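You operate a simulated robot arm through the tools that you are given. There is no shell and no other tool. Be economical: measure what you need, move in short steps, check, and stop when the job is done.

You are at the controls of a simulated two-armed robot. One attempt, no reset.

TASK
Slide the wheel on the axle block, screw the yellow nut down and stand the block in the teal tray.
Fine: hold the block still while you screw. Set down upright: axle block.
Where things are to end (x, y in the base frame): axle block within 6 cm of [52, -37].

Only the result counts: the job must be done as asked and must still hold three seconds after the hand-in. Knocking over, shifting, dropping, spilling or breaking anything else fails it.

THE ROBOT
Two 7-joint arms with two-finger parallel grippers on one trunk, on a base that drives. Base frame: it is fixed to the floor where the robot stands at the start and does not move with it; the origin is under the middle of the robot, x ahead of it, y to its left, z up; the surface under the hand at the start is at about z = 75. Readings come in cm, rad, newtons and seconds.
The left shoulder is at the start at [6, 14.3, 91.7], the right one opposite. With the tool pointing down near the work surface each hand reaches from about 32 to 74 cm from the robot's upright axis, wherever it stands, measured 20 degrees to its own side. Places, roughly: axle block (5x5x13 cm) [70, 0, 80]; axle on its block [70, 0, 80]; inside of the carrying tray [50, -40, 80]. Payload 1.57 kg a hand.
Tool frame (each hand has its own): the origin (TCP) lies between the finger pads and is the grasp point; the fingertips stand 3 cm ahead of it; z points along the fingers, y is the line along which they close. Largest opening 11 cm; finger width 2.4, thickness 1.2; the body of the gripper, 4.8 by 11.2 cm, starts 7.8 cm behind the TCP.
Orientation is that of the tool frame in the base frame, as a unit quaternion [x, y, z, w]. With the fingers straight down and closing along the base's y, the tool's x points along the base's -x, its y along +y and its z along -z.

THE INTERFACE
- The arms move only by the tool drive_tool. It takes "left_rows", "right_rows" or both (then of equal length, played together; a hand with none holds still); each is a list that holds one entry, the list of rows, each a list of 7 numbers: the shift along the tool's x, y, z in mm, then the turn, a rotation vector about the tool's x, y, z in rad, then the opening, from 0 (shut) to 1 (fully open). In form: [[[tx, ty, tz, ax, ay, az, jaw], ...]]. A call has 1 to 12 rows; each row shifts and turns the commanded pose from where the row before left it, along the tool's axes as they then stand. Each row takes 0.2 s and may step no farther than 5 cm and 0.15 rad from the row before; otherwise, or with a gripper value out of range, the whole call is refused. Where a pose cannot be reached the arm comes as near as it can. A force on the tool above 40 N (or 10 N above the force at the start of the call, whichever is more), or a blocked arm, ends the call early, and 0.2 s more pass. The fingers move at their own pace (about 4.5 cm/s each) and stop on an object; they squeeze with about 30 N. The grip force told is the motor's: it shows also when the fingers shut on nothing. Time passes only in rows, and 0.2 s behind the last, so rows that do not move let the fingers close. It gives the time, the measured TCP pose, the force on the tool (base axes), the opening and the grip force at its end, in the units of the frame above (readings bear some noise), with the torque about the TCP (base axes, N m) and any sound that the robot's microphone picked up.
- Cameras (640 x 400 px; columns grow to the right, rows downward): "scene" is now at [4.33, -0.35, 152.15]; the picture's right is [-0.06, -1.00, 0.00], its down [-0.79, 0.05, -0.61] and it looks along [0.61, -0.04, -0.79] (base axes); focal length 276 px, centre (320, 200). "left" rides on the left gripper at [7, -1.6, -14.1] in its tool frame; the picture's right is [0.23, 0.97, 0.00], its down [-0.85, 0.20, -0.48] and it looks along [-0.47, 0.11, 0.88] (tool axes); focal length 222 px, centre (320, 200). "right" rides on the right gripper at [7, 1.6, -14.1] in its tool frame; the picture's right is [-0.23, 0.97, 0.00], its down [-0.86, -0.20, -0.48] and it looks along [-0.47, -0.11, 0.88] (tool axes); focal length 222 px, centre (320, 200). There is no depth. A picture from a camera that has moved, and an enlarged one, comes with that camera's place and axes in the base frame and with its lens.
- grab_frame(camera): a new picture of that camera. The clock stands still meanwhile.
- raise_lower(by): slides the trunk up (or, below 0, down) by that many cm; the arms and the scene camera ride with it, the base frame stays. It gives what a move gives, with no picture.
- drive_base(legs): drives the robot by 1 to 6 legs, each [ahead, left, turn to the left] in cm, cm and rad, along the robot's own axes; the way and the turn of a leg run together, so that a leg with both is an arc; at most 150 cm and 3.142 rad a leg. The arms and the cameras ride along, it lands a little off, and it stops where it bumps. It gives what a move gives.
- aim_head(pan, tilt): turns the head with the scene camera to pan (to the left, within 1.501 rad either way) and tilt (down, from -0.506 to 1.204), counted from straight ahead of the robot. It gives what a move gives.
- close_up(camera, box): a new picture of the part [left, top, right, bottom] of that camera's present view, enlarged. The clock stands still meanwhile.
- sign_off(): hands the job in; it is judged then, once.

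Go step by step. Nothing tells you exact positions but the pictures and the camera data: compare them with the known pose of the tool, close in by small moves and look again before you grip or let go. The budget is 120 turns and 100 pictures, counting those below and the enlarged ones. Unless the task says otherwise, let go and move clear before handing in, and close with one line.

The tools are called after "Call:" as name(argument=value, ...) on one line, values as JSON. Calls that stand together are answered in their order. drive_tool: Moves the arms, as the interface text tells. Its arguments: {"type":"object","properties":{"left_rows":{"type":"array"},"right_rows":{"type":"array"}},"required":[]} The other tools are called the same way: raise_lower (by) slides the trunk up or down; drive_base (legs) drives the base; aim_head (pan, tilt) turns the head that bears the scene camera; grab_frame (camera) takes a picture; close_up (camera, box) takes an enlarged picture of a part of a camera's view; sign_off () hands the job in.

At the start:

```text
time: 0.0
left_position: [43.53, 15.34, 110.97]
left_orientation: [-0.001, 1.0, 0.0, 0.001]
left_wrist_force: [0.1, 0.1, 0.0]
left_moment: [-0.03, -0.04, -0.03]
left_gripper_width: 11.0
left_grasp_force: 0.0
right_position: [40.64, -22.22, 104.5]
right_orientation: [-0.001, 1.0, 0.0, 0.0]
right_wrist_force: [-0.1, 0.5, -0.1]
right_moment: [0.01, 0.01, 0.02]
right_gripper_width: 11.02
right_grasp_force: 0.0
trunk travel left (down, up): [-51.6, 7.4]
robot x, y, heading: [-0.16, -0.13, 0.001]
head pan, tilt: [-0.065, 0.913]
```

scene: 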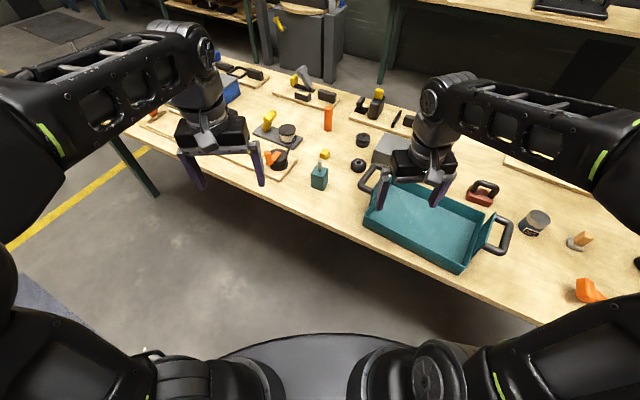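
right: 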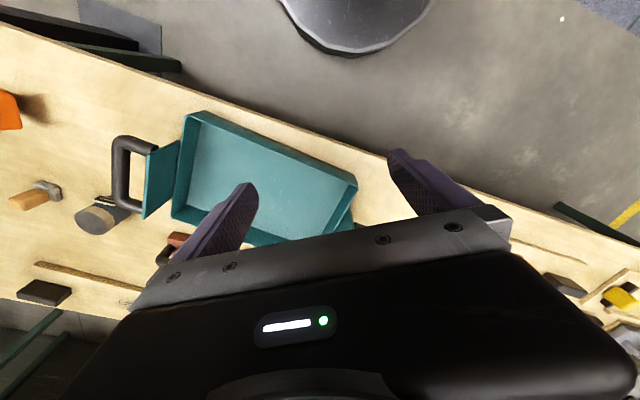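
left: 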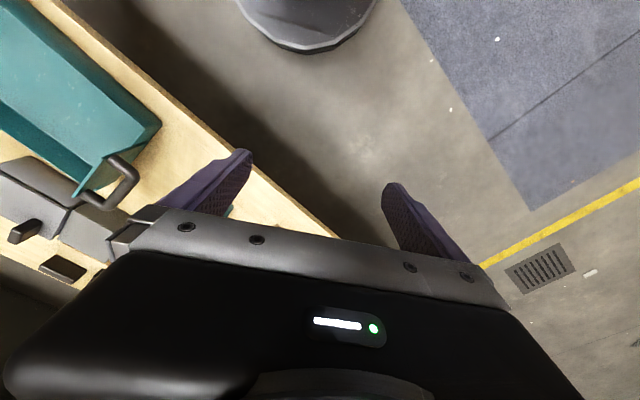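

I see a small teal block with an axle near pixel (319,178), a yellow nut by it at (325,154), and dark round pieces at (357,165) and (362,140). I'll enlarge this area to tell them apart.

Call:
close_up(camera="scene", box=[280, 120, 400, 195])

Call:
close_up(camera="scene", box=[220, 60, 540, 260])

```text
5.33 times, centred on (340, 158) of scene
camera zoom: at [4.33, -0.35, 152.15], right [-0.06, -1.0, 0.0], down [-0.79, 0.05, -0.61], along [0.61, -0.04, -0.79], focal length 1475 px, centre (213, 427)
```

zoom: 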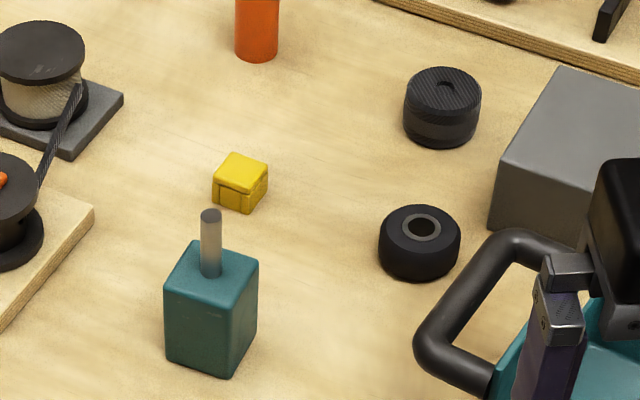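

```text
2.00 times, centred on (380, 160) of scene
camera zoom: at [4.33, -0.35, 152.15], right [-0.06, -1.0, 0.0], down [-0.79, 0.05, -0.61], along [0.61, -0.04, -0.79], focal length 553 px, centre (200, 280)
```

zoom: 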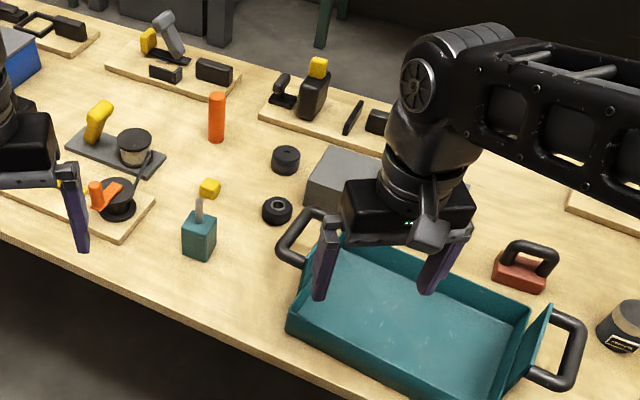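

The wheel is the dark ring with a hole at about (78,-20). The closed black puck beyond it is something else. The block stands at about (71,-5), square with the slanted table, and the nut at about (86,-8) is out of reach. I'll turn to face the table squarely and drive closer.

Call:
drive_base(legs=[[0, 0, -0.49], [0, 22, 0], [16, 0, 0]])

Call:
aim_head(pan=0.0, tilt=0.95)

Call:
grab_frame(camera="scene")

```text
time: 4.1
left_position: [69.81, 4.57, 110.92]
left_orientation: [0.244, 0.97, 0.0, 0.001]
left_wrist_force: [0.6, -0.2, 0.2]
left_moment: [0.0, 0.03, -0.01]
left_gripper_width: 10.98
left_grasp_force: 0.2
right_position: [49.42, -26.93, 104.33]
right_orientation: [0.244, 0.97, 0.0, -0.002]
right_wrist_force: [0.0, -0.4, -0.2]
right_moment: [0.04, 0.03, 0.02]
right_gripper_width: 11.01
right_grasp_force: 0.0
trunk travel left (down, up): [-51.6, 7.4]
robot x, y, heading: [24.17, 11.54, -0.489]
head pan, tilt: [-0.065, 0.913]
```

```text
time: 4.7
left_position: [69.64, 4.66, 110.98]
left_orientation: [0.243, 0.97, 0.001, 0.001]
left_wrist_force: [-0.2, 0.6, -0.6]
left_moment: [-0.04, 0.01, 0.03]
left_gripper_width: 11.0
left_grasp_force: 0.1
right_position: [49.35, -26.9, 104.6]
right_orientation: [0.244, 0.97, 0.0, -0.001]
right_wrist_force: [0.6, -0.7, -0.2]
right_moment: [-0.01, 0.02, -0.01]
right_gripper_width: 11.0
right_grasp_force: 0.0
trunk travel left (down, up): [-51.6, 7.4]
robot x, y, heading: [24.13, 11.51, -0.492]
head pan, tilt: [0.0, 0.949]
```

```text
94 pictures are left
camera scene: at [27.72, 9.88, 151.88], right [-0.47, -0.88, 0.0], down [-0.72, 0.38, -0.58], along [0.51, -0.28, -0.81], focal length 276 px, centre (320, 200)
```

scene: 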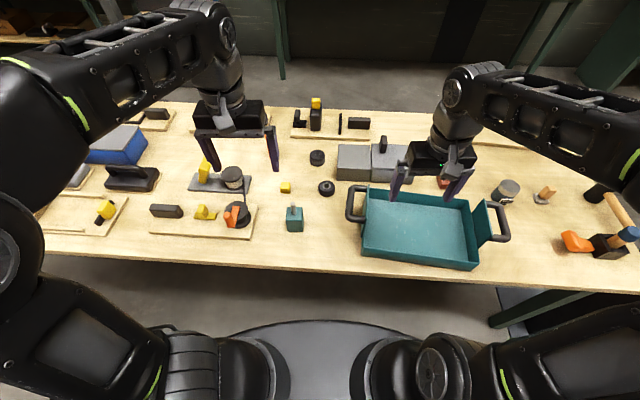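

The table is square to the robot now. I'll drive 4 cm closer and enlarge the parts to measure them.

Call:
drive_base(legs=[[4, 0, 0]])

Call:
close_up(camera="scene", box=[260, 140, 364, 240])

Call:
grab_frame(camera="scene")

```text
time: 5.6
left_position: [73.31, 2.7, 110.99]
left_orientation: [0.243, 0.97, 0.0, 0.001]
left_wrist_force: [-0.2, 0.2, -0.5]
left_moment: [0.0, 0.05, -0.01]
left_gripper_width: 10.96
left_grasp_force: 0.0
right_position: [53.1, -28.78, 104.47]
right_orientation: [0.244, 0.97, 0.001, 0.0]
right_wrist_force: [0.7, -0.4, -0.9]
right_moment: [0.01, 0.03, -0.01]
right_gripper_width: 10.99
right_grasp_force: 0.0
trunk travel left (down, up): [-51.6, 7.4]
robot x, y, heading: [27.86, 9.6, -0.495]
head pan, tilt: [0.0, 0.949]
```

```text
4.00 times, centred on (312, 190) of scene
camera zoom: at [31.51, 7.85, 151.86], right [-0.47, -0.88, 0.0], down [-0.72, 0.38, -0.58], along [0.51, -0.27, -0.81], focal length 1106 px, centre (352, 240)
```

zoom: 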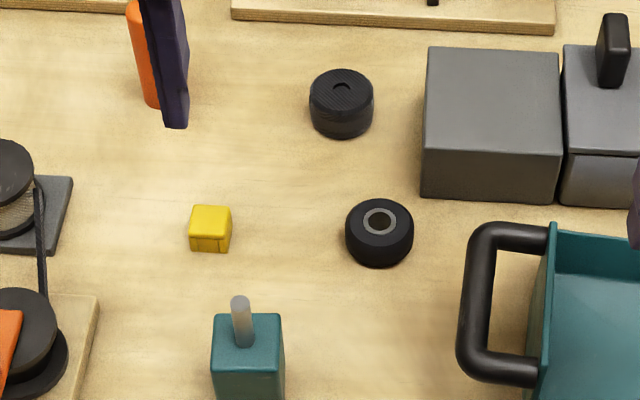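

```text
92 pictures are left
camera scene: at [31.51, 7.85, 151.86], right [-0.47, -0.88, 0.0], down [-0.72, 0.38, -0.58], along [0.51, -0.27, -0.81], focal length 276 px, centre (320, 200)
```

scene: 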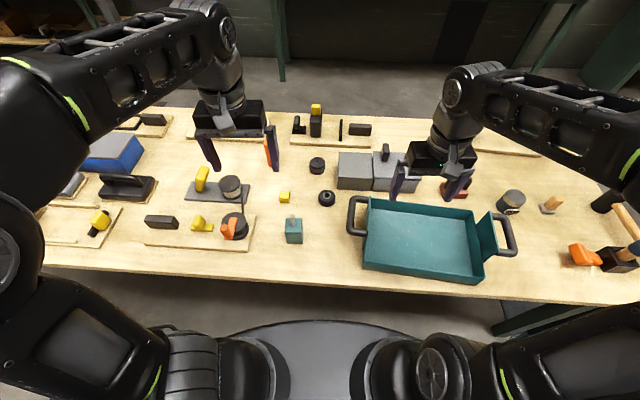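

In the robot frame, ahead and left, the wheel is at about (59,-2) and the nut at about (59.4,12). I'll enlarge the block and axle for exact numbers.

Call:
close_up(camera="scene", box=[272, 205, 320, 250])

Call:
close_up(camera="scene", box=[272, 180, 344, 225])

Call:
close_up(camera="scene", box=[340, 170, 520, 290])

```text
8.89 times, centred on (296, 228) of scene
camera zoom: at [31.51, 7.85, 151.86], right [-0.47, -0.88, 0.0], down [-0.72, 0.38, -0.58], along [0.51, -0.27, -0.81], focal length 2458 px, centre (533, -44)
```

zoom: 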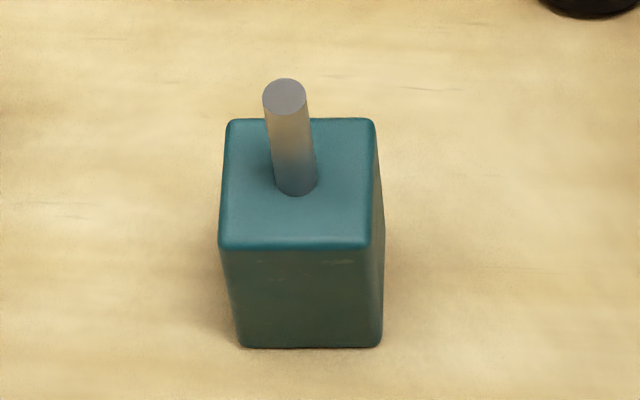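

```text
8.89 times, centred on (308, 202) of scene
camera zoom: at [31.51, 7.85, 151.86], right [-0.47, -0.88, 0.0], down [-0.72, 0.38, -0.58], along [0.51, -0.27, -0.81], focal length 2458 px, centre (427, 178)
```

zoom: 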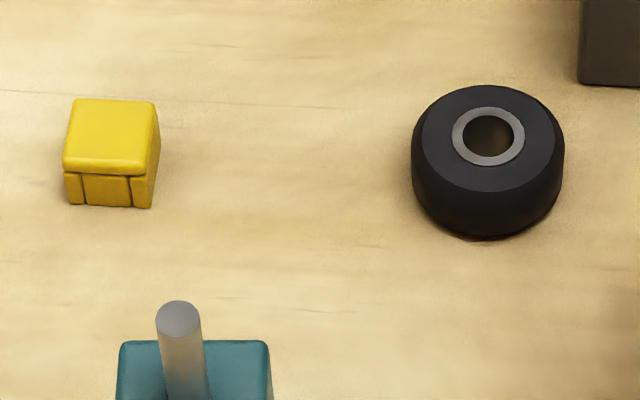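

```text
3.33 times, centred on (430, 230) of scene
camera zoom: at [31.51, 7.85, 151.86], right [-0.47, -0.88, 0.0], down [-0.72, 0.38, -0.58], along [0.51, -0.27, -0.81], focal length 922 px, centre (-47, 100)
```

zoom: 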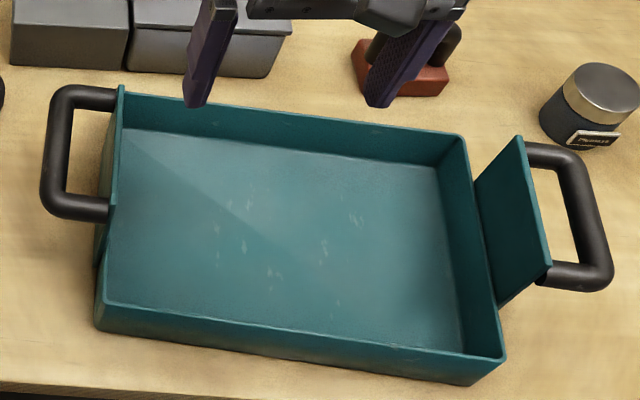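

The block body is about 5 cm square and spans z 75 to 82, with the axle up to z 87, at robot-frame (45, 7.9). A reel stands close on its left and would block a side grip there. So I'll first move the block with the right hand, straight down, to free table at about (46, 0).

Call:
drive_tool(left_rows=[[[0, 30, 0, 0, 0, 0, 1], [0, 30, 0, 0, 0, 0, 1], [0, 30, 0, 0, 0, 0, 1], [0, 30, 0, 0, 0, 0, 1], [0, 0, 0, 0, 0, 0, 1], [0, 0, 0, 0, 0, 0, 1], [0, 0, 0, 0, 0, 0, 1], [0, 0, 0, 0, 0, 0, 1]]], right_rows=[[[-6, 37, 0, 0, 0, 0, 1], [-6, 37, 0, 0, 0, 0, 1], [-6, 37, 0, 0, 0, 0, 1], [-6, 37, 0, 0, 0, 0, 1], [-6, 37, 0, 0, 0, 0, 1], [-6, 37, 0, 0, 0, 0, 1], [-5, 37, 0, 0, 0, 0, 1], [-5, 38, 0, 0, 0, 0, 1]]])

Call:
grab_frame(camera="right")

Call:
grab_frame(camera="scene")

```text
time: 7.4
left_position: [78.94, 13.45, 111.04]
left_orientation: [0.243, 0.97, -0.001, 0.0]
left_wrist_force: [0.4, 0.6, -0.4]
left_moment: [-0.01, 0.02, -0.01]
left_gripper_width: 11.0
left_grasp_force: 0.1
right_position: [71.09, -4.62, 104.51]
right_orientation: [0.244, 0.97, -0.001, -0.001]
right_wrist_force: [0.8, -0.4, -0.3]
right_moment: [-0.01, 0.01, 0.01]
right_gripper_width: 11.02
right_grasp_force: 0.1
trunk travel left (down, up): [-51.6, 7.4]
robot x, y, heading: [27.51, 9.9, -0.49]
head pan, tilt: [0.0, 0.949]
```

```text
88 pictures are left
camera right: at [65.68, 0.17, 118.74], right [0.66, 0.75, 0.0], down [0.66, -0.58, 0.48], along [0.36, -0.32, -0.88], focal length 222 px, centre (320, 200)
```

right: 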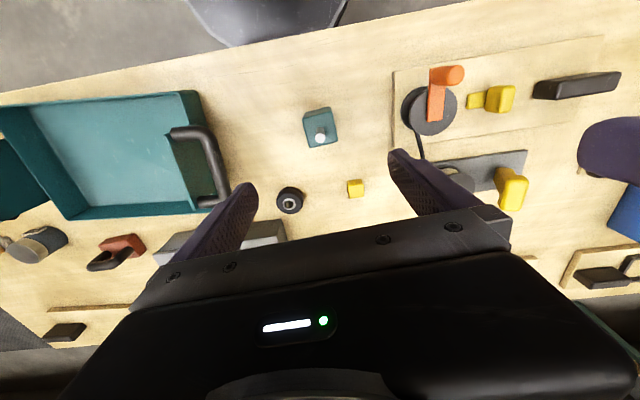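

```text
87 pictures are left
camera scene: at [31.37, 8.05, 151.87], right [-0.47, -0.88, 0.0], down [-0.72, 0.38, -0.58], along [0.51, -0.28, -0.81], focal length 276 px, centre (320, 200)
```

scene: 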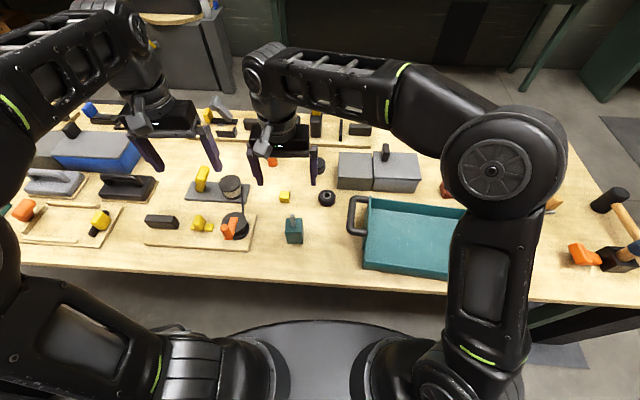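

The right camera looks straight down over the block. I'll enlarge to compare the axle position with the tool position.

Call:
close_up(camera="right", box=[270, 90, 380, 215])

Call:
close_up(camera="scene", box=[272, 205, 320, 250])

```text
3.20 times, centred on (325, 152) of right
camera zoom: at [65.68, 0.17, 118.74], right [0.66, 0.75, 0.0], down [0.66, -0.58, 0.48], along [0.36, -0.32, -0.88], focal length 711 px, centre (304, 352)
```

zoom: 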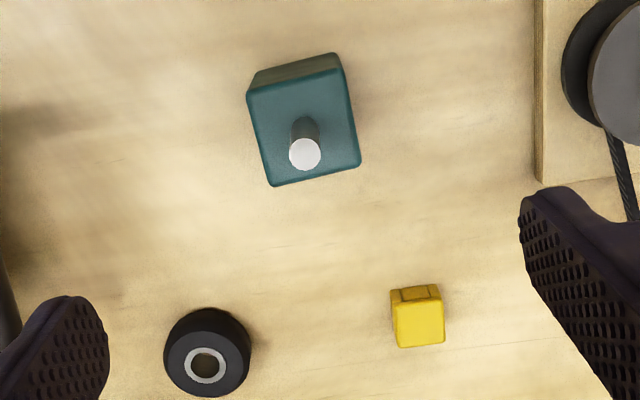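

```text
8.89 times, centred on (296, 228) of scene
camera zoom: at [31.37, 8.05, 151.87], right [-0.47, -0.88, 0.0], down [-0.72, 0.38, -0.58], along [0.51, -0.28, -0.81], focal length 2458 px, centre (533, -44)
```

zoom: 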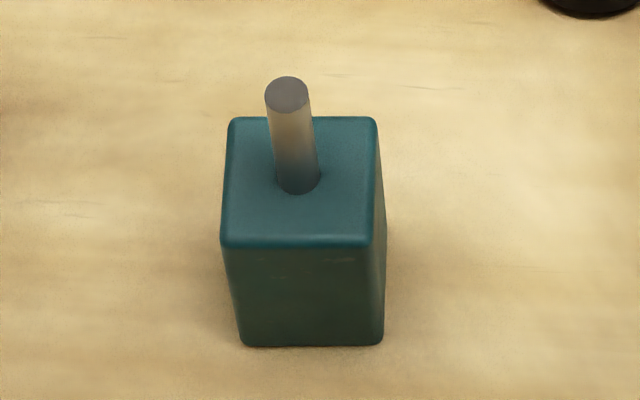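

Both cameras agree: the axle lies right under the right TCP, and the wheel and nut positions are confirmed. I'll lower and grip the block body.

Call:
drive_tool(right_rows=[[[0, 0, 40, 0, 0, 0, 1], [0, 0, 40, 0, 0, 0, 1], [0, 0, 40, 0, 0, 0, 1], [0, 0, 40, 0, 0, 0, 1], [0, 0, 40, 0, 0, 0, 1], [0, 0, 25, 0, 0, 0, 1], [0, 0, 18, 0, 0, 0, 1], [0, 0, 0, 0, 0, 0, 1]]])

Call:
grab_frame(camera="right")

Call:
close_up(camera="scene", box=[230, 150, 390, 250])

```text
time: 9.2
left_position: [78.98, 13.34, 111.01]
left_orientation: [0.244, 0.97, 0.0, 0.001]
left_wrist_force: [-0.5, -0.6, 0.1]
left_moment: [0.01, -0.03, 0.02]
left_gripper_width: 10.98
left_grasp_force: 0.1
right_position: [70.78, -4.64, 80.16]
right_orientation: [0.244, 0.97, 0.0, 0.0]
right_wrist_force: [-0.2, 0.7, 0.6]
right_moment: [-0.01, 0.01, -0.02]
right_gripper_width: 11.02
right_grasp_force: 0.1
trunk travel left (down, up): [-51.6, 7.4]
robot x, y, heading: [27.59, 9.78, -0.494]
head pan, tilt: [0.0, 0.949]
```

```text
84 pictures are left
camera right: at [65.5, 0.09, 94.4], right [0.66, 0.75, 0.0], down [0.66, -0.58, 0.48], along [0.36, -0.32, -0.88], focal length 222 px, centre (320, 200)
```

right: 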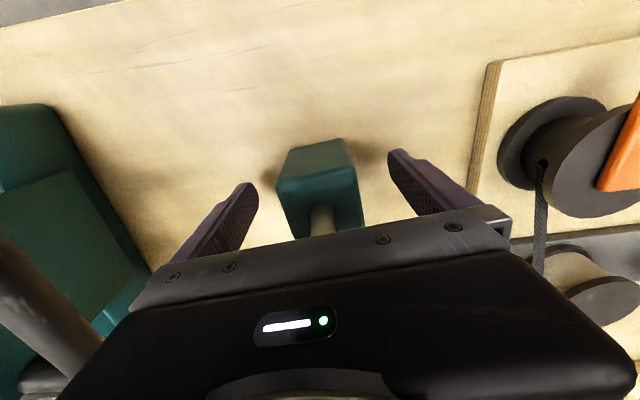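

```text
4.00 times, centred on (310, 200) of scene
camera zoom: at [31.29, 7.98, 151.87], right [-0.47, -0.88, 0.0], down [-0.72, 0.38, -0.58], along [0.51, -0.27, -0.81], focal length 1106 px, centre (360, 200)
```

zoom: 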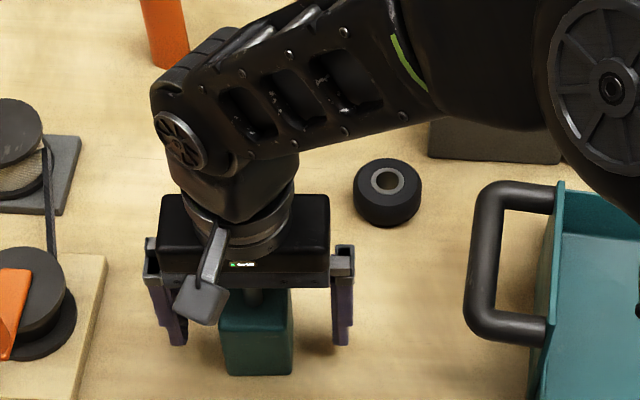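

The fingers straddle the block. I'll close, lift it slightly and carry it about 7 cm to the right.

Call:
drive_tool(right_rows=[[[0, 0, 0, 0, 0, 0, 0], [0, 0, 0, 0, 0, 0, 0], [0, 0, 0, 0, 0, 0, 0], [0, 0, 0, 0, 0, 0, 0], [0, 0, 0, 0, 0, 0, 0], [0, 0, -20, 0, 0, 0, 0], [0, 0, -10, 0, 0, 0, 0], [0, 0, 0, 0, 0, 0, 0]]])

Call:
close_up(camera="scene", box=[230, 150, 390, 250])

```text
time: 11.0
left_position: [79.05, 13.35, 111.04]
left_orientation: [0.243, 0.97, -0.001, 0.001]
left_wrist_force: [-0.1, 0.1, 0.1]
left_moment: [0.0, -0.01, 0.0]
left_gripper_width: 10.99
left_grasp_force: 0.1
right_position: [70.95, -4.77, 83.38]
right_orientation: [0.244, 0.97, 0.0, 0.0]
right_wrist_force: [-0.5, 0.3, -3.5]
right_moment: [0.01, -0.03, 0.03]
right_gripper_width: 4.99
right_grasp_force: 29.4
trunk travel left (down, up): [-51.6, 7.4]
robot x, y, heading: [27.59, 9.82, -0.498]
head pan, tilt: [0.0, 0.949]
```

```text
4.00 times, centred on (310, 200) of scene
camera zoom: at [31.32, 7.97, 151.87], right [-0.47, -0.88, 0.0], down [-0.72, 0.38, -0.58], along [0.51, -0.27, -0.81], focal length 1106 px, centre (360, 200)
```

zoom: 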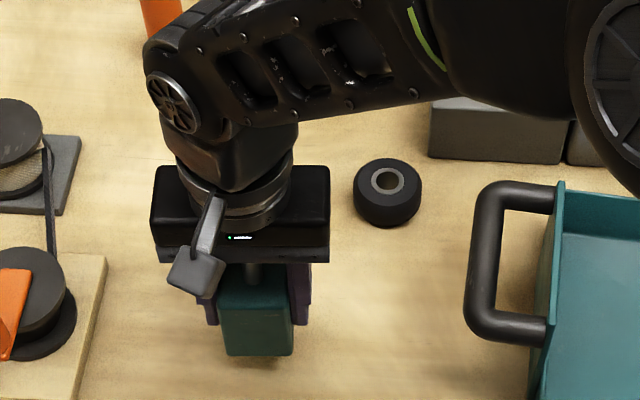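

The block is held with the 3.5 N load on the wrist. I'll move it 7 cm right and set it down.

Call:
drive_tool(right_rows=[[[0, -35, 0, 0, 0, 0, 0], [0, -35, 0, 0, 0, 0, 0], [0, 0, 0, 0, 0, 0, 0], [0, 0, 15, 0, 0, 0, 0], [0, 0, 10, 0, 0, 0, 0], [0, 0, 5, 0, 0, 0, 0], [0, 0, 0, 0, 0, 0, 0]]])

Call:
close_up(camera="scene", box=[230, 150, 390, 250])

```text
time: 12.6
left_position: [79.02, 13.43, 110.94]
left_orientation: [0.244, 0.97, -0.002, 0.002]
left_wrist_force: [-0.4, 0.4, 0.1]
left_moment: [0.02, -0.03, -0.03]
left_gripper_width: 11.0
left_grasp_force: 0.1
right_position: [67.63, -10.91, 80.19]
right_orientation: [0.243, 0.97, 0.0, 0.001]
right_wrist_force: [-1.5, -1.4, 9.9]
right_moment: [0.04, 0.36, 0.0]
right_gripper_width: 4.97
right_grasp_force: 29.9
trunk travel left (down, up): [-51.6, 7.4]
robot x, y, heading: [28.1, 9.68, -0.49]
head pan, tilt: [0.0, 0.949]
```

```text
4.00 times, centred on (310, 200) of scene
camera zoom: at [31.23, 7.99, 151.9], right [-0.47, -0.88, 0.0], down [-0.72, 0.38, -0.58], along [0.51, -0.28, -0.81], focal length 1106 px, centre (360, 200)
```

zoom: 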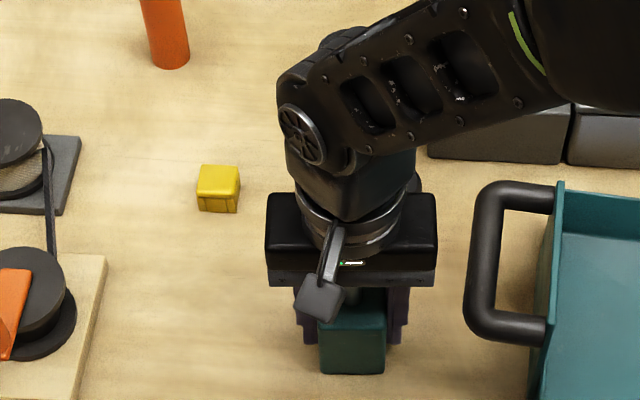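

The block touched down at the new spot. I'll open, rise and move over the wheel, while the left hand yaws a quarter turn at height.

Call:
drive_tool(right_rows=[[[0, 0, 0, 0, 0, 0, 1], [0, 0, 0, 0, 0, 0, 1], [0, 0, 0, 0, 0, 0, 1], [0, 0, 0, 0, 0, 0, 1], [0, 0, -20, 0, 0, 0, 1], [0, 0, -40, 0, 0, 0, 1], [0, 0, -45, 0, 0, 0, 1], [0, 0, -45, 0, 0, 0, 1], [-40, -8, 0, 0, 0, 0, 1], [-50, -12, 0, 0, 0, 0, 1], [-50, -11, 0, 0, 0, 0, 1]]], left_rows=[[[0, 0, 0, 0, 0, -0.1428, 1], [0, 0, 0, 0, 0, -0.1428, 1], [0, 0, 0, 0, 0, -0.1428, 1], [0, 0, 0, 0, 0, -0.1428, 1], [0, 0, 0, 0, 0, -0.1428, 1], [0, 0, 0, 0, 0, -0.1428, 1], [0, 0, 0, 0, 0, -0.1428, 1], [0, 0, 0, 0, 0, -0.1428, 1], [0, 0, 0, 0, 0, -0.1428, 1], [0, 0, 0, 0, 0, -0.1428, 1], [0, 0, 0, 0, 0, -0.1428, 1]]])

Call:
grab_frame(camera="right")

Call:
grab_frame(camera="scene")

```text
refused: row 10 steps farther than a row can; nothing moved
```

```text
80 pictures are left
camera right: at [62.26, -6.14, 94.43], right [0.66, 0.75, 0.0], down [0.66, -0.58, 0.48], along [0.36, -0.32, -0.88], focal length 222 px, centre (320, 200)
```

right: 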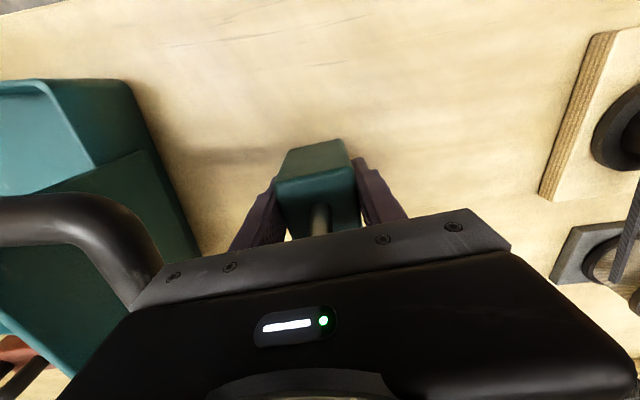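

```text
79 pictures are left
camera scene: at [31.23, 7.99, 151.9], right [-0.47, -0.88, 0.0], down [-0.72, 0.38, -0.58], along [0.51, -0.28, -0.81], focal length 276 px, centre (320, 200)
```

scene: 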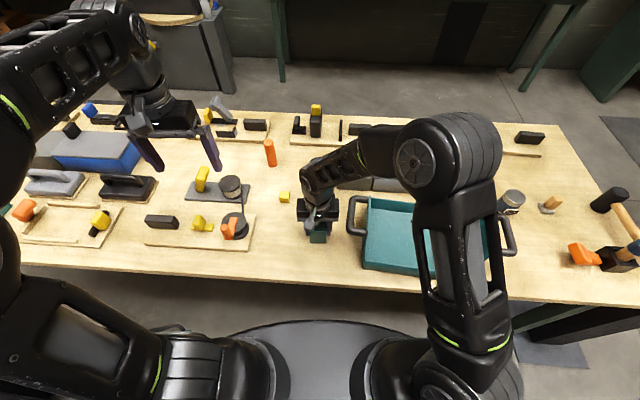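

One row was a hair too long, so nothing moved. I'll repeat with shorter steps.

Call:
drive_tool(right_rows=[[[0, 0, 0, 0, 0, 0, 1], [0, 0, 0, 0, 0, 0, 1], [0, 0, 0, 0, 0, 0, 1], [0, 0, 0, 0, 0, 0, 1], [0, 0, -20, 0, 0, 0, 1], [0, 0, -40, 0, 0, 0, 1], [0, 0, -45, 0, 0, 0, 1], [0, 0, -45, 0, 0, 0, 1], [-35, -7, 0, 0, 0, 0, 1], [-35, -8, 0, 0, 0, 0, 1], [-35, -8, 0, 0, 0, 0, 1], [-35, -8, 0, 0, 0, 0, 1]]], left_rows=[[[0, 0, 0, 0, 0, -0.1428, 1], [0, 0, 0, 0, 0, -0.1428, 1], [0, 0, 0, 0, 0, -0.1428, 1], [0, 0, 0, 0, 0, -0.1428, 1], [0, 0, 0, 0, 0, -0.1428, 1], [0, 0, 0, 0, 0, -0.1428, 1], [0, 0, 0, 0, 0, -0.1428, 1], [0, 0, 0, 0, 0, -0.1428, 1], [0, 0, 0, 0, 0, -0.1428, 1], [0, 0, 0, 0, 0, -0.1428, 1], [0, 0, 0, 0, 0, -0.1428, 1], [0, 0, 0, 0, 0, 0, 1]]])

Call:
grab_frame(camera="right")

Call:
grab_frame(camera="scene")

```text
time: 15.2
left_position: [79.0, 13.3, 111.11]
left_orientation: [-0.515, 0.857, -0.001, 0.001]
left_wrist_force: [-0.1, -0.3, -0.1]
left_moment: [0.01, 0.01, -0.02]
left_gripper_width: 10.99
left_grasp_force: 0.0
right_position: [78.38, -20.13, 95.23]
right_orientation: [0.243, 0.97, 0.0, 0.0]
right_wrist_force: [0.0, 0.0, 0.1]
right_moment: [-0.02, -0.01, -0.02]
right_gripper_width: 10.98
right_grasp_force: 0.2
trunk travel left (down, up): [-51.6, 7.4]
robot x, y, heading: [27.65, 9.95, -0.487]
head pan, tilt: [0.0, 0.949]
```

```text
78 pictures are left
camera right: at [73.09, -15.4, 109.51], right [0.66, 0.75, 0.0], down [0.66, -0.58, 0.48], along [0.36, -0.32, -0.88], focal length 222 px, centre (320, 200)
```

right: 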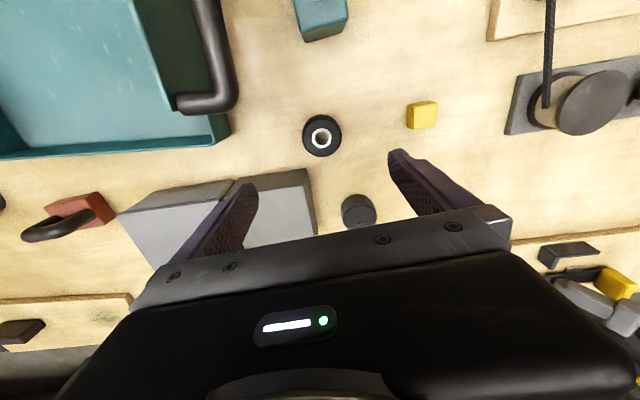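

```text
77 pictures are left
camera scene: at [31.36, 7.93, 151.87], right [-0.47, -0.88, 0.0], down [-0.72, 0.38, -0.58], along [0.51, -0.27, -0.81], focal length 276 px, centre (320, 200)
```

scene: 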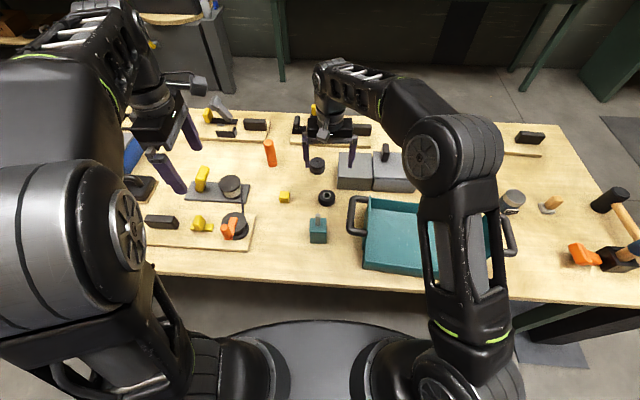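

The wheel is centred under the right TCP. I'll lower and grip it, while the left hand tilts to point right and down.

Call:
drive_tool(right_rows=[[[0, 0, 40, 0, 0, 0, 1], [0, 0, 40, 0, 0, 0, 1], [0, 0, 40, 0, 0, 0, 1], [0, 0, 30, 0, 0, 0, 1], [0, 0, 16, 0, 0, 0, 1], [0, 0, 0, 0, 0, 0, 1], [0, 0, 0, 0, 0, 0, 0], [0, 0, 0, 0, 0, 0, 0], [0, 0, 0, 0, 0, 0, 0], [0, 0, 0, 0, 0, 0, 0], [0, 0, 0, 0, 0, 0, 0]]], left_rows=[[[0, 0, 0, 0, 0.149, 0, 1], [0, 0, 0, 0, 0.149, 0, 1], [0, 0, 0, 0, 0.149, 0, 1], [0, 0, 0, 0, 0.149, 0, 1], [0, 0, 0, 0, 0.149, 0, 1], [0, 0, 0, 0, 0.149, 0, 1], [0, 0, 0, 0, 0.149, 0, 1], [0, 0, 0, 0, 0, 0, 1], [0, 0, 0, 0, 0, 0, 1], [0, 0, 0, 0, 0, 0, 1], [0, 0, 0, 0, 0, 0, 1]]])

Call:
grab_frame(camera="scene")

Call:
grab_frame(camera="left")

```text
time: 17.6
left_position: [79.69, 8.62, 103.96]
left_orientation: [-0.479, 0.799, -0.191, -0.31]
left_wrist_force: [-0.5, 0.0, -0.4]
left_moment: [-0.01, 0.0, -0.03]
left_gripper_width: 10.99
left_grasp_force: 0.1
left hand out of reach, approached as far as the arm can: row 1, 2, 3, 4, 5, 6
right_position: [78.42, -20.25, 78.65]
right_orientation: [0.244, 0.97, 0.0, 0.0]
right_wrist_force: [-0.7, 0.0, 0.1]
right_moment: [0.0, -0.01, 0.04]
right_gripper_width: 5.68
right_grasp_force: 30.6
trunk travel left (down, up): [-51.6, 7.4]
robot x, y, heading: [27.8, 10.03, -0.49]
head pan, tilt: [0.0, 0.949]
```

```text
76 pictures are left
camera scene: at [31.3, 7.97, 151.87], right [-0.47, -0.88, 0.0], down [-0.72, 0.38, -0.58], along [0.51, -0.27, -0.81], focal length 276 px, centre (320, 200)
```

scene: 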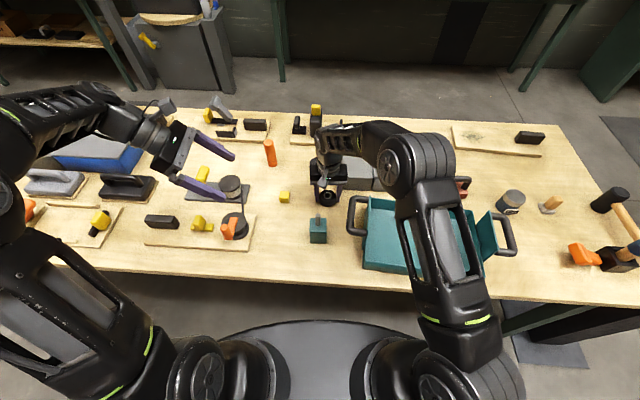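

```text
75 pictures are left
camera left: at [83.21, 11.89, 119.07], right [-0.94, 0.31, 0.15], down [0.27, 0.93, -0.23], along [-0.21, -0.18, -0.96], focal length 222 px, centre (320, 200)
```

left: 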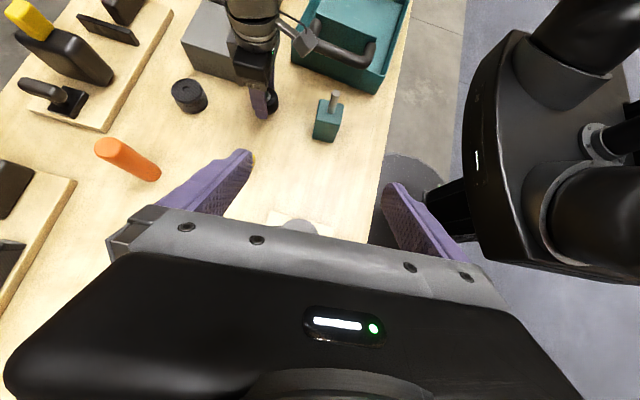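

The wheel is gripped (5.68 cm). The left arm stopped short of the full tilt because of its reach. I'll lift the wheel, bring the left hand nearer and then finish the tilt.

Call:
drive_tool(right_rows=[[[0, 0, -30, 0, 0, 0, 0], [0, 0, -40, 0, 0, 0, 0], [0, 0, -40, 0, 0, 0, 0], [0, 0, -40, 0, 0, 0, 0], [0, 0, 0, 0, 0, 0, 0], [0, 0, 0, 0, 0, 0, 0]]], left_rows=[[[22, 4, 20, 0, 0, 0, 1], [22, 4, 20, 0, 0, 0, 1], [22, 4, 21, 0, 0, 0, 1], [0, 0, 0, 0, 0.149, 0, 1], [0, 0, 0, 0, 0.149, 0, 1], [0, 0, 0, 0, 0, 0, 1]]])

Call:
grab_frame(camera="scene")

Call:
grab_frame(camera="left")

```text
time: 19.0
left_position: [74.49, 1.21, 104.1]
left_orientation: [-0.445, 0.743, -0.261, -0.425]
left_wrist_force: [-0.7, -0.2, 0.5]
left_moment: [0.04, -0.03, -0.01]
left_gripper_width: 11.0
left_grasp_force: 0.0
right_position: [78.46, -20.21, 93.78]
right_orientation: [0.244, 0.97, 0.0, 0.0]
right_wrist_force: [0.4, -1.2, -0.8]
right_moment: [0.03, 0.01, 0.03]
right_gripper_width: 5.67
right_grasp_force: 30.2
trunk travel left (down, up): [-51.6, 7.4]
robot x, y, heading: [27.82, 9.9, -0.495]
head pan, tilt: [0.0, 0.949]
```

```text
74 pictures are left
camera scene: at [31.28, 7.98, 151.88], right [-0.47, -0.88, 0.0], down [-0.72, 0.38, -0.58], along [0.51, -0.27, -0.81], focal length 276 px, centre (320, 200)
```

scene: 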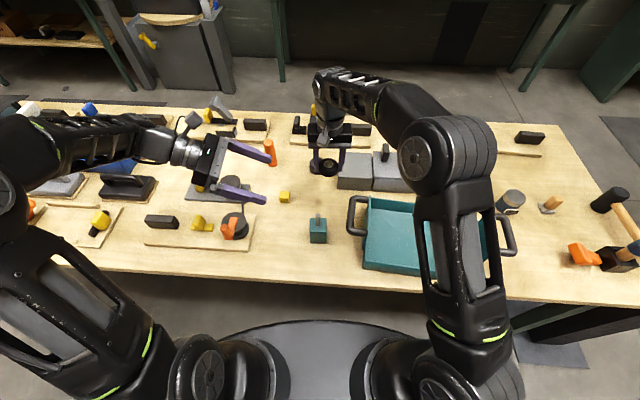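

```text
73 pictures are left
camera left: at [79.88, 8.28, 117.14], right [-0.92, 0.36, 0.19], down [0.22, 0.84, -0.5], along [-0.34, -0.42, -0.84], focal length 222 px, centre (320, 200)
```

left: 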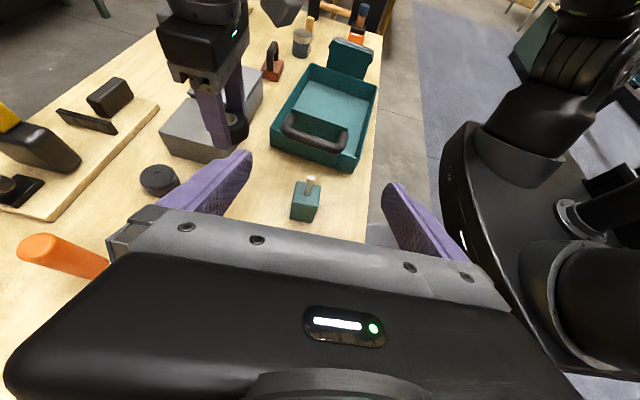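

The tilt is right. I'll lower the left hand to the approach line and check it before sliding in.

Call:
drive_tool(left_rows=[[[-37, 1, 21, 0, 0, 0, 1], [-37, 1, 21, 0, 0, 0, 1], [-37, 1, 21, 0, 0, 0, 1], [-37, 0, 22, 0, 0, 0, 1], [0, 0, 0, 0, 0, 0, 1]]])

Call:
grab_frame(camera="scene")

Call:
grab_frame(camera="left")

```text
time: 20.2
left_position: [74.23, 1.28, 86.76]
left_orientation: [-0.445, 0.743, -0.261, -0.425]
left_wrist_force: [0.5, -1.4, -0.3]
left_moment: [0.0, -0.02, -0.01]
left_gripper_width: 11.0
left_grasp_force: 0.0
right_position: [78.53, -20.26, 93.61]
right_orientation: [0.243, 0.97, 0.0, 0.0]
right_wrist_force: [-0.8, -0.6, 0.7]
right_moment: [-0.04, 0.0, -0.01]
right_gripper_width: 5.68
right_grasp_force: 30.5
trunk travel left (down, up): [-51.6, 7.4]
robot x, y, heading: [27.63, 10.1, -0.488]
head pan, tilt: [0.0, 0.949]
```

```text
72 pictures are left
camera scene: at [31.28, 7.97, 151.88], right [-0.47, -0.88, 0.0], down [-0.72, 0.38, -0.58], along [0.51, -0.27, -0.81], focal length 276 px, centre (320, 200)
```

scene: 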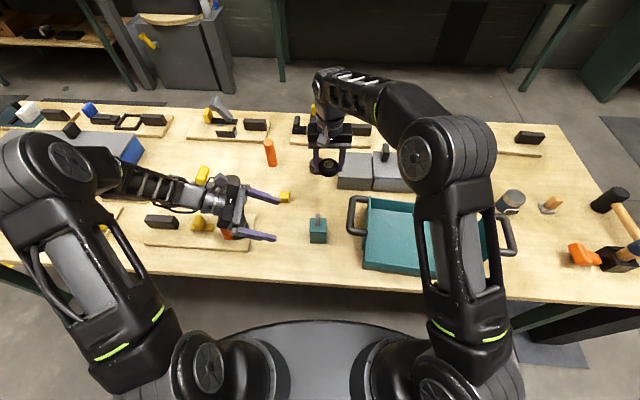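

```text
71 pictures are left
camera left: at [79.7, 8.39, 99.82], right [-0.92, 0.36, 0.19], down [0.22, 0.84, -0.5], along [-0.34, -0.42, -0.84], focal length 222 px, centre (320, 200)
```

left: 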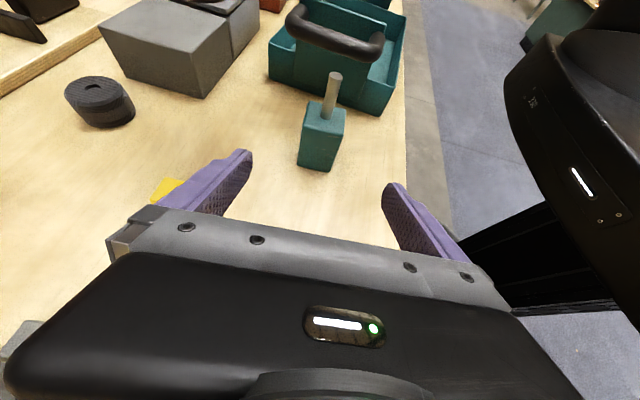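

The block lies on the approach line between the fingers. I'll slide the left hand in and check before closing.

Call:
drive_tool(left_rows=[[[0, 0, 40, 0, 0, 0, 1], [0, 0, 40, 0, 0, 0, 1], [0, 0, 40, 0, 0, 0, 1], [0, 0, 30, 0, 0, 0, 1], [0, 0, 6, 0, 0, 0, 1], [0, 0, 0, 0, 0, 0, 1]]])

Call:
close_up(camera="scene", box=[200, 150, 392, 270])

Call:
grab_frame(camera="left")

```text
time: 21.6
left_position: [67.92, -10.82, 79.16]
left_orientation: [-0.444, 0.744, -0.26, -0.426]
left_wrist_force: [1.0, -0.8, 0.0]
left_moment: [0.03, 0.02, 0.02]
left_gripper_width: 10.99
left_grasp_force: 0.2
right_position: [78.57, -20.18, 93.56]
right_orientation: [0.244, 0.97, 0.0, -0.001]
right_wrist_force: [-0.7, -1.1, -0.4]
right_moment: [-0.02, -0.01, 0.0]
right_gripper_width: 5.66
right_grasp_force: 30.1
trunk travel left (down, up): [-51.6, 7.4]
robot x, y, heading: [27.65, 9.77, -0.494]
head pan, tilt: [0.0, 0.949]
```

```text
3.33 times, centred on (296, 210) of scene
camera zoom: at [31.31, 7.97, 151.87], right [-0.47, -0.88, 0.0], down [-0.72, 0.38, -0.58], along [0.51, -0.27, -0.81], focal length 922 px, centre (400, 167)
```

zoom: 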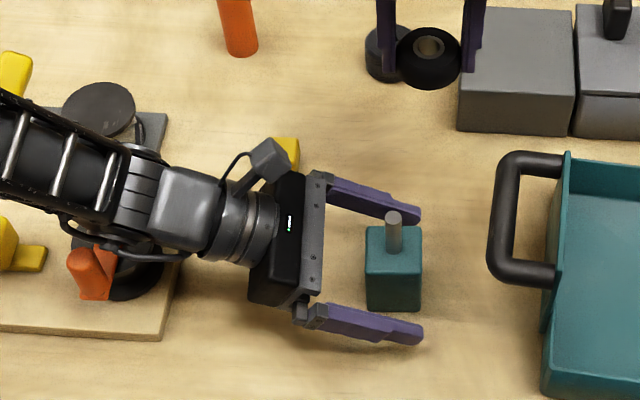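

```text
69 pictures are left
camera left: at [73.45, -3.7, 92.17], right [-0.92, 0.36, 0.19], down [0.22, 0.84, -0.5], along [-0.34, -0.42, -0.84], focal length 222 px, centre (320, 200)
```

left: 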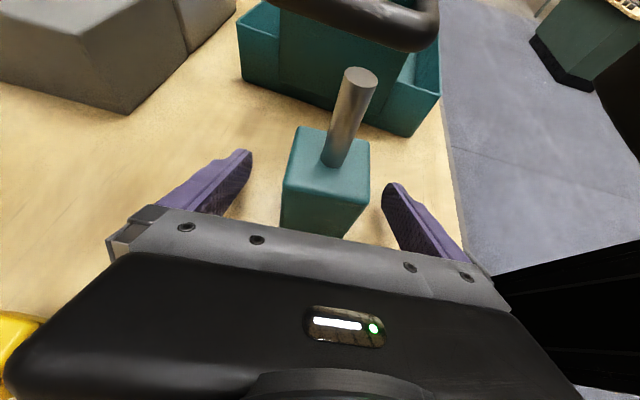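

The block sits between the left fingers. I'll close the grip.

Call:
drive_tool(left_rows=[[[0, 0, 0, 0, 0, 0, 0], [0, 0, 0, 0, 0, 0, 0], [0, 0, 0, 0, 0, 0, 0], [0, 0, 0, 0, 0, 0, 0], [0, 0, 0, 0, 0, 0, 0], [0, 0, 0, 0, 0, 0, 0]]])

Call:
close_up(camera="scene", box=[280, 190, 360, 250])

Call:
grab_frame(camera="left")

```text
time: 23.0
left_position: [67.85, -10.71, 79.03]
left_orientation: [-0.444, 0.744, -0.26, -0.426]
left_wrist_force: [-0.7, 0.8, 1.2]
left_moment: [0.02, 0.14, 0.05]
left_gripper_width: 4.98
left_grasp_force: 29.9
right_position: [78.59, -20.22, 93.58]
right_orientation: [0.244, 0.97, -0.001, -0.001]
right_wrist_force: [-0.2, -0.3, -0.9]
right_moment: [0.01, -0.01, -0.01]
right_gripper_width: 5.7
right_grasp_force: 30.2
trunk travel left (down, up): [-51.6, 7.4]
robot x, y, heading: [27.65, 9.65, -0.501]
head pan, tilt: [0.0, 0.949]
```

```text
6.67 times, centred on (320, 220) of scene
camera zoom: at [31.3, 7.98, 151.87], right [-0.47, -0.88, 0.0], down [-0.72, 0.38, -0.58], along [0.51, -0.27, -0.81], focal length 1844 px, centre (320, 67)
```

zoom: 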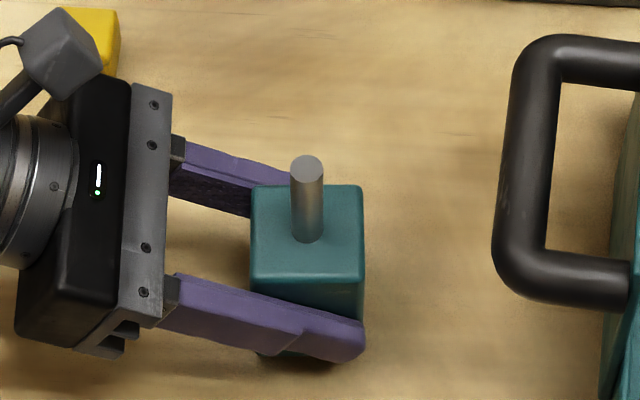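

```text
67 pictures are left
camera left: at [73.45, -3.68, 92.2], right [-0.92, 0.36, 0.19], down [0.22, 0.84, -0.5], along [-0.34, -0.42, -0.84], focal length 222 px, centre (320, 200)
```

left: 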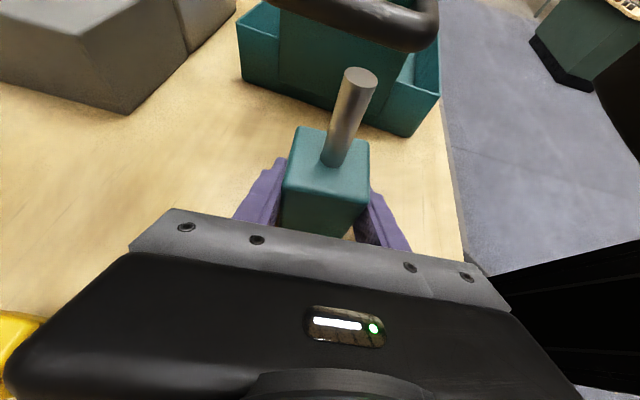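

The block is held firmly in the left hand. I'll bring the wheel over the axle, staying above it, and check alignment.

Call:
drive_tool(right_rows=[[[35, 7, 0, 0, 0, 0, 0], [35, 8, 0, 0, 0, 0, 0], [35, 8, 0, 0, 0, 0, 0], [33, 7, 0, 0, 0, 0, 0], [0, 0, 0, 0, 0, 0, 0], [0, 0, 0, 0, 0, 0, 0]]])

Call:
grab_frame(camera="right")

Call:
close_up(camera="scene", box=[280, 190, 360, 250])

Call:
grab_frame(camera="left")

```text
time: 24.4
left_position: [67.95, -10.77, 79.09]
left_orientation: [-0.445, 0.744, -0.26, -0.425]
left_wrist_force: [-0.8, 2.2, 3.0]
left_moment: [0.18, 0.21, -0.03]
left_gripper_width: 5.0
left_grasp_force: 29.7
right_position: [67.82, -11.11, 93.66]
right_orientation: [0.244, 0.97, 0.0, -0.001]
right_wrist_force: [0.1, 0.3, 0.0]
right_moment: [0.0, 0.03, -0.05]
right_gripper_width: 5.69
right_grasp_force: 30.0
trunk travel left (down, up): [-51.6, 7.4]
robot x, y, heading: [27.65, 9.54, -0.487]
head pan, tilt: [0.0, 0.949]
```

```text
66 pictures are left
camera right: at [62.46, -6.32, 107.8], right [0.66, 0.75, 0.0], down [0.66, -0.58, 0.48], along [0.36, -0.32, -0.88], focal length 222 px, centre (320, 200)
```

right: 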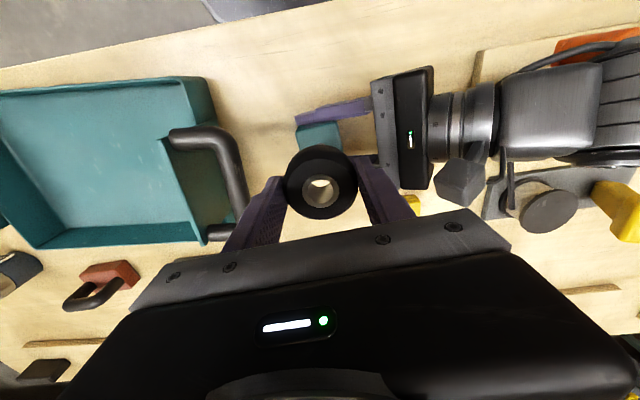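

```text
6.67 times, centred on (320, 220) of scene
camera zoom: at [31.29, 8.0, 151.88], right [-0.47, -0.88, 0.0], down [-0.72, 0.38, -0.58], along [0.51, -0.28, -0.81], focal length 1844 px, centre (320, 67)
```

zoom: 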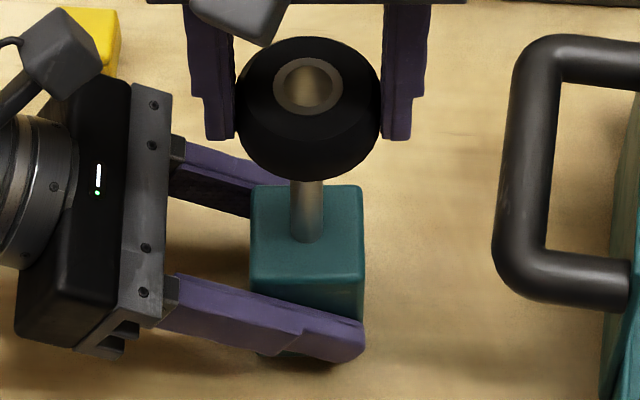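

```text
64 pictures are left
camera left: at [73.44, -3.65, 92.2], right [-0.92, 0.36, 0.19], down [0.22, 0.84, -0.5], along [-0.34, -0.42, -0.84], focal length 222 px, centre (320, 200)
```

left: 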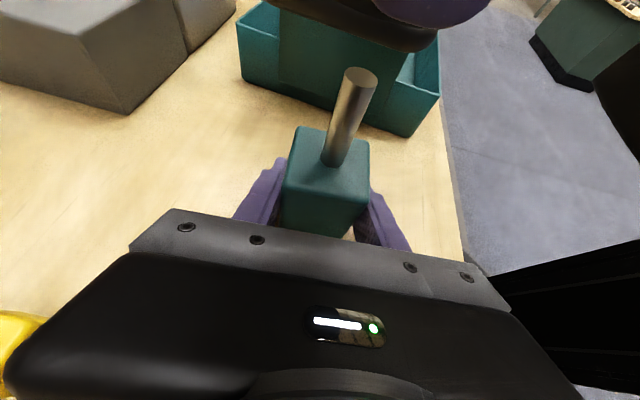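

Side to side, the wheel looks lined up. I'll look through the hole with the right camera to fix the fore-aft alignment.

Call:
close_up(camera="right", box=[280, 110, 376, 225])

Call:
close_up(camera="scene", box=[305, 190, 337, 222])

```text
3.48 times, centred on (328, 168) of right
camera zoom: at [62.46, -6.32, 107.8], right [0.66, 0.75, 0.0], down [0.66, -0.58, 0.48], along [0.36, -0.32, -0.88], focal length 773 px, centre (292, 313)
```

zoom: 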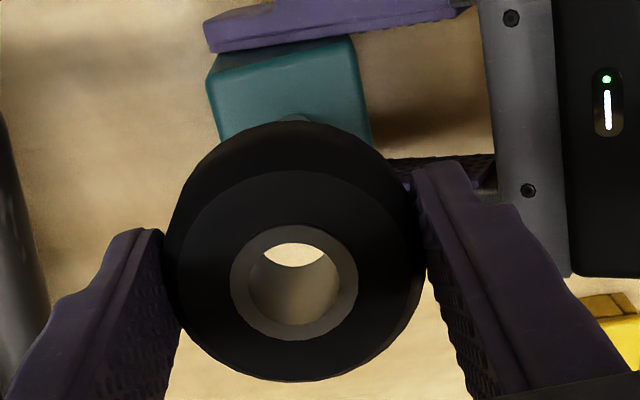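

```text
12.50 times, centred on (321, 206) of scene
camera zoom: at [31.29, 8.0, 151.88], right [-0.47, -0.88, 0.0], down [-0.72, 0.38, -0.58], along [0.51, -0.28, -0.81], focal length 3457 px, centre (308, 125)
```

zoom: 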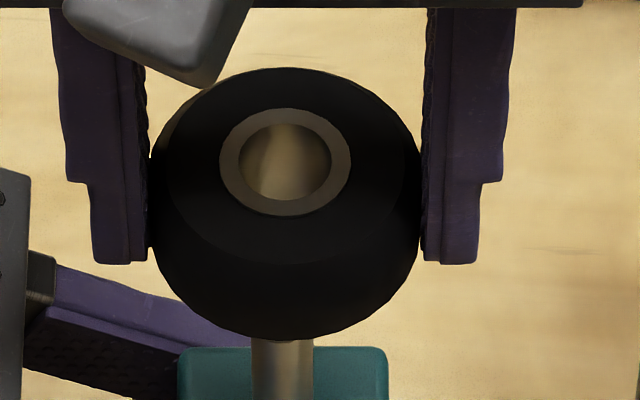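

Both cameras say the hole sits about 3 mm too far from the robot. I'll correct that and lower until the axle has just entered.

Call:
drive_tool(right_rows=[[[2.9, 1, 0, 0, 0, 0, 0], [0, 0, 15, 0, 0, 0, 0], [0, 0, 15, 0, 0, 0, 0], [0, 0, 10, 0, 0, 0, 0], [0, 0, 0, 0, 0, 0, 0]]])

Call:
close_up(camera="right", box=[280, 110, 376, 225])

Call:
close_up(camera="scene", box=[300, 190, 348, 230])

```text
time: 25.6
left_position: [67.97, -10.73, 79.21]
left_orientation: [-0.445, 0.743, -0.261, -0.425]
left_wrist_force: [-0.6, 1.8, 3.3]
left_moment: [0.13, 0.19, -0.07]
left_gripper_width: 5.03
left_grasp_force: 29.7
right_position: [67.6, -10.85, 89.52]
right_orientation: [0.243, 0.97, 0.0, -0.001]
right_wrist_force: [-0.2, 0.2, -0.9]
right_moment: [0.01, -0.04, 0.0]
right_gripper_width: 5.71
right_grasp_force: 29.7
trunk travel left (down, up): [-51.6, 7.4]
robot x, y, heading: [27.73, 9.71, -0.49]
head pan, tilt: [0.0, 0.949]
```

```text
3.48 times, centred on (328, 168) of right
camera zoom: at [62.22, -6.07, 103.7], right [0.66, 0.75, 0.0], down [0.66, -0.58, 0.48], along [0.36, -0.32, -0.88], focal length 773 px, centre (292, 313)
```

zoom: 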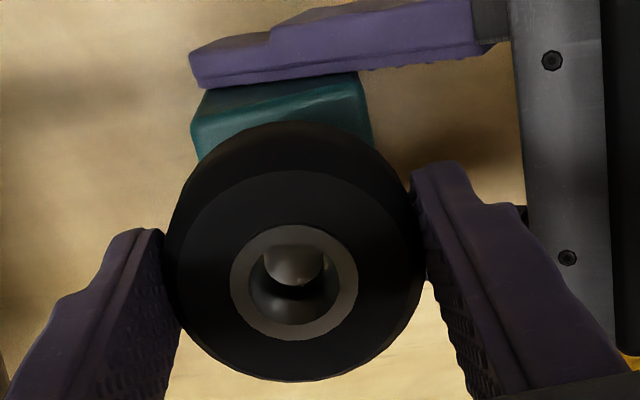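

```text
10.00 times, centred on (324, 210) of scene
camera zoom: at [31.28, 8.0, 151.87], right [-0.47, -0.88, 0.0], down [-0.72, 0.38, -0.58], along [0.51, -0.28, -0.81], focal length 2765 px, centre (280, 100)
```

zoom: 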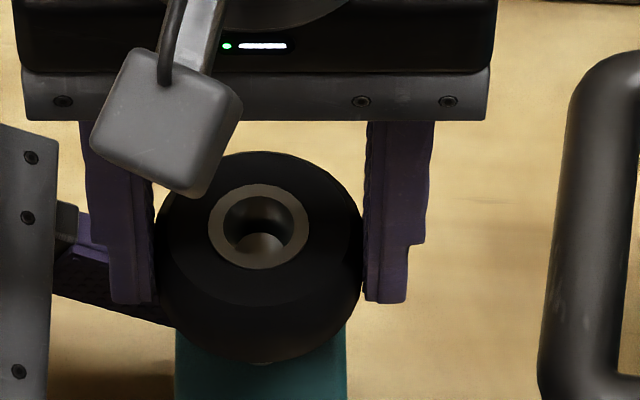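

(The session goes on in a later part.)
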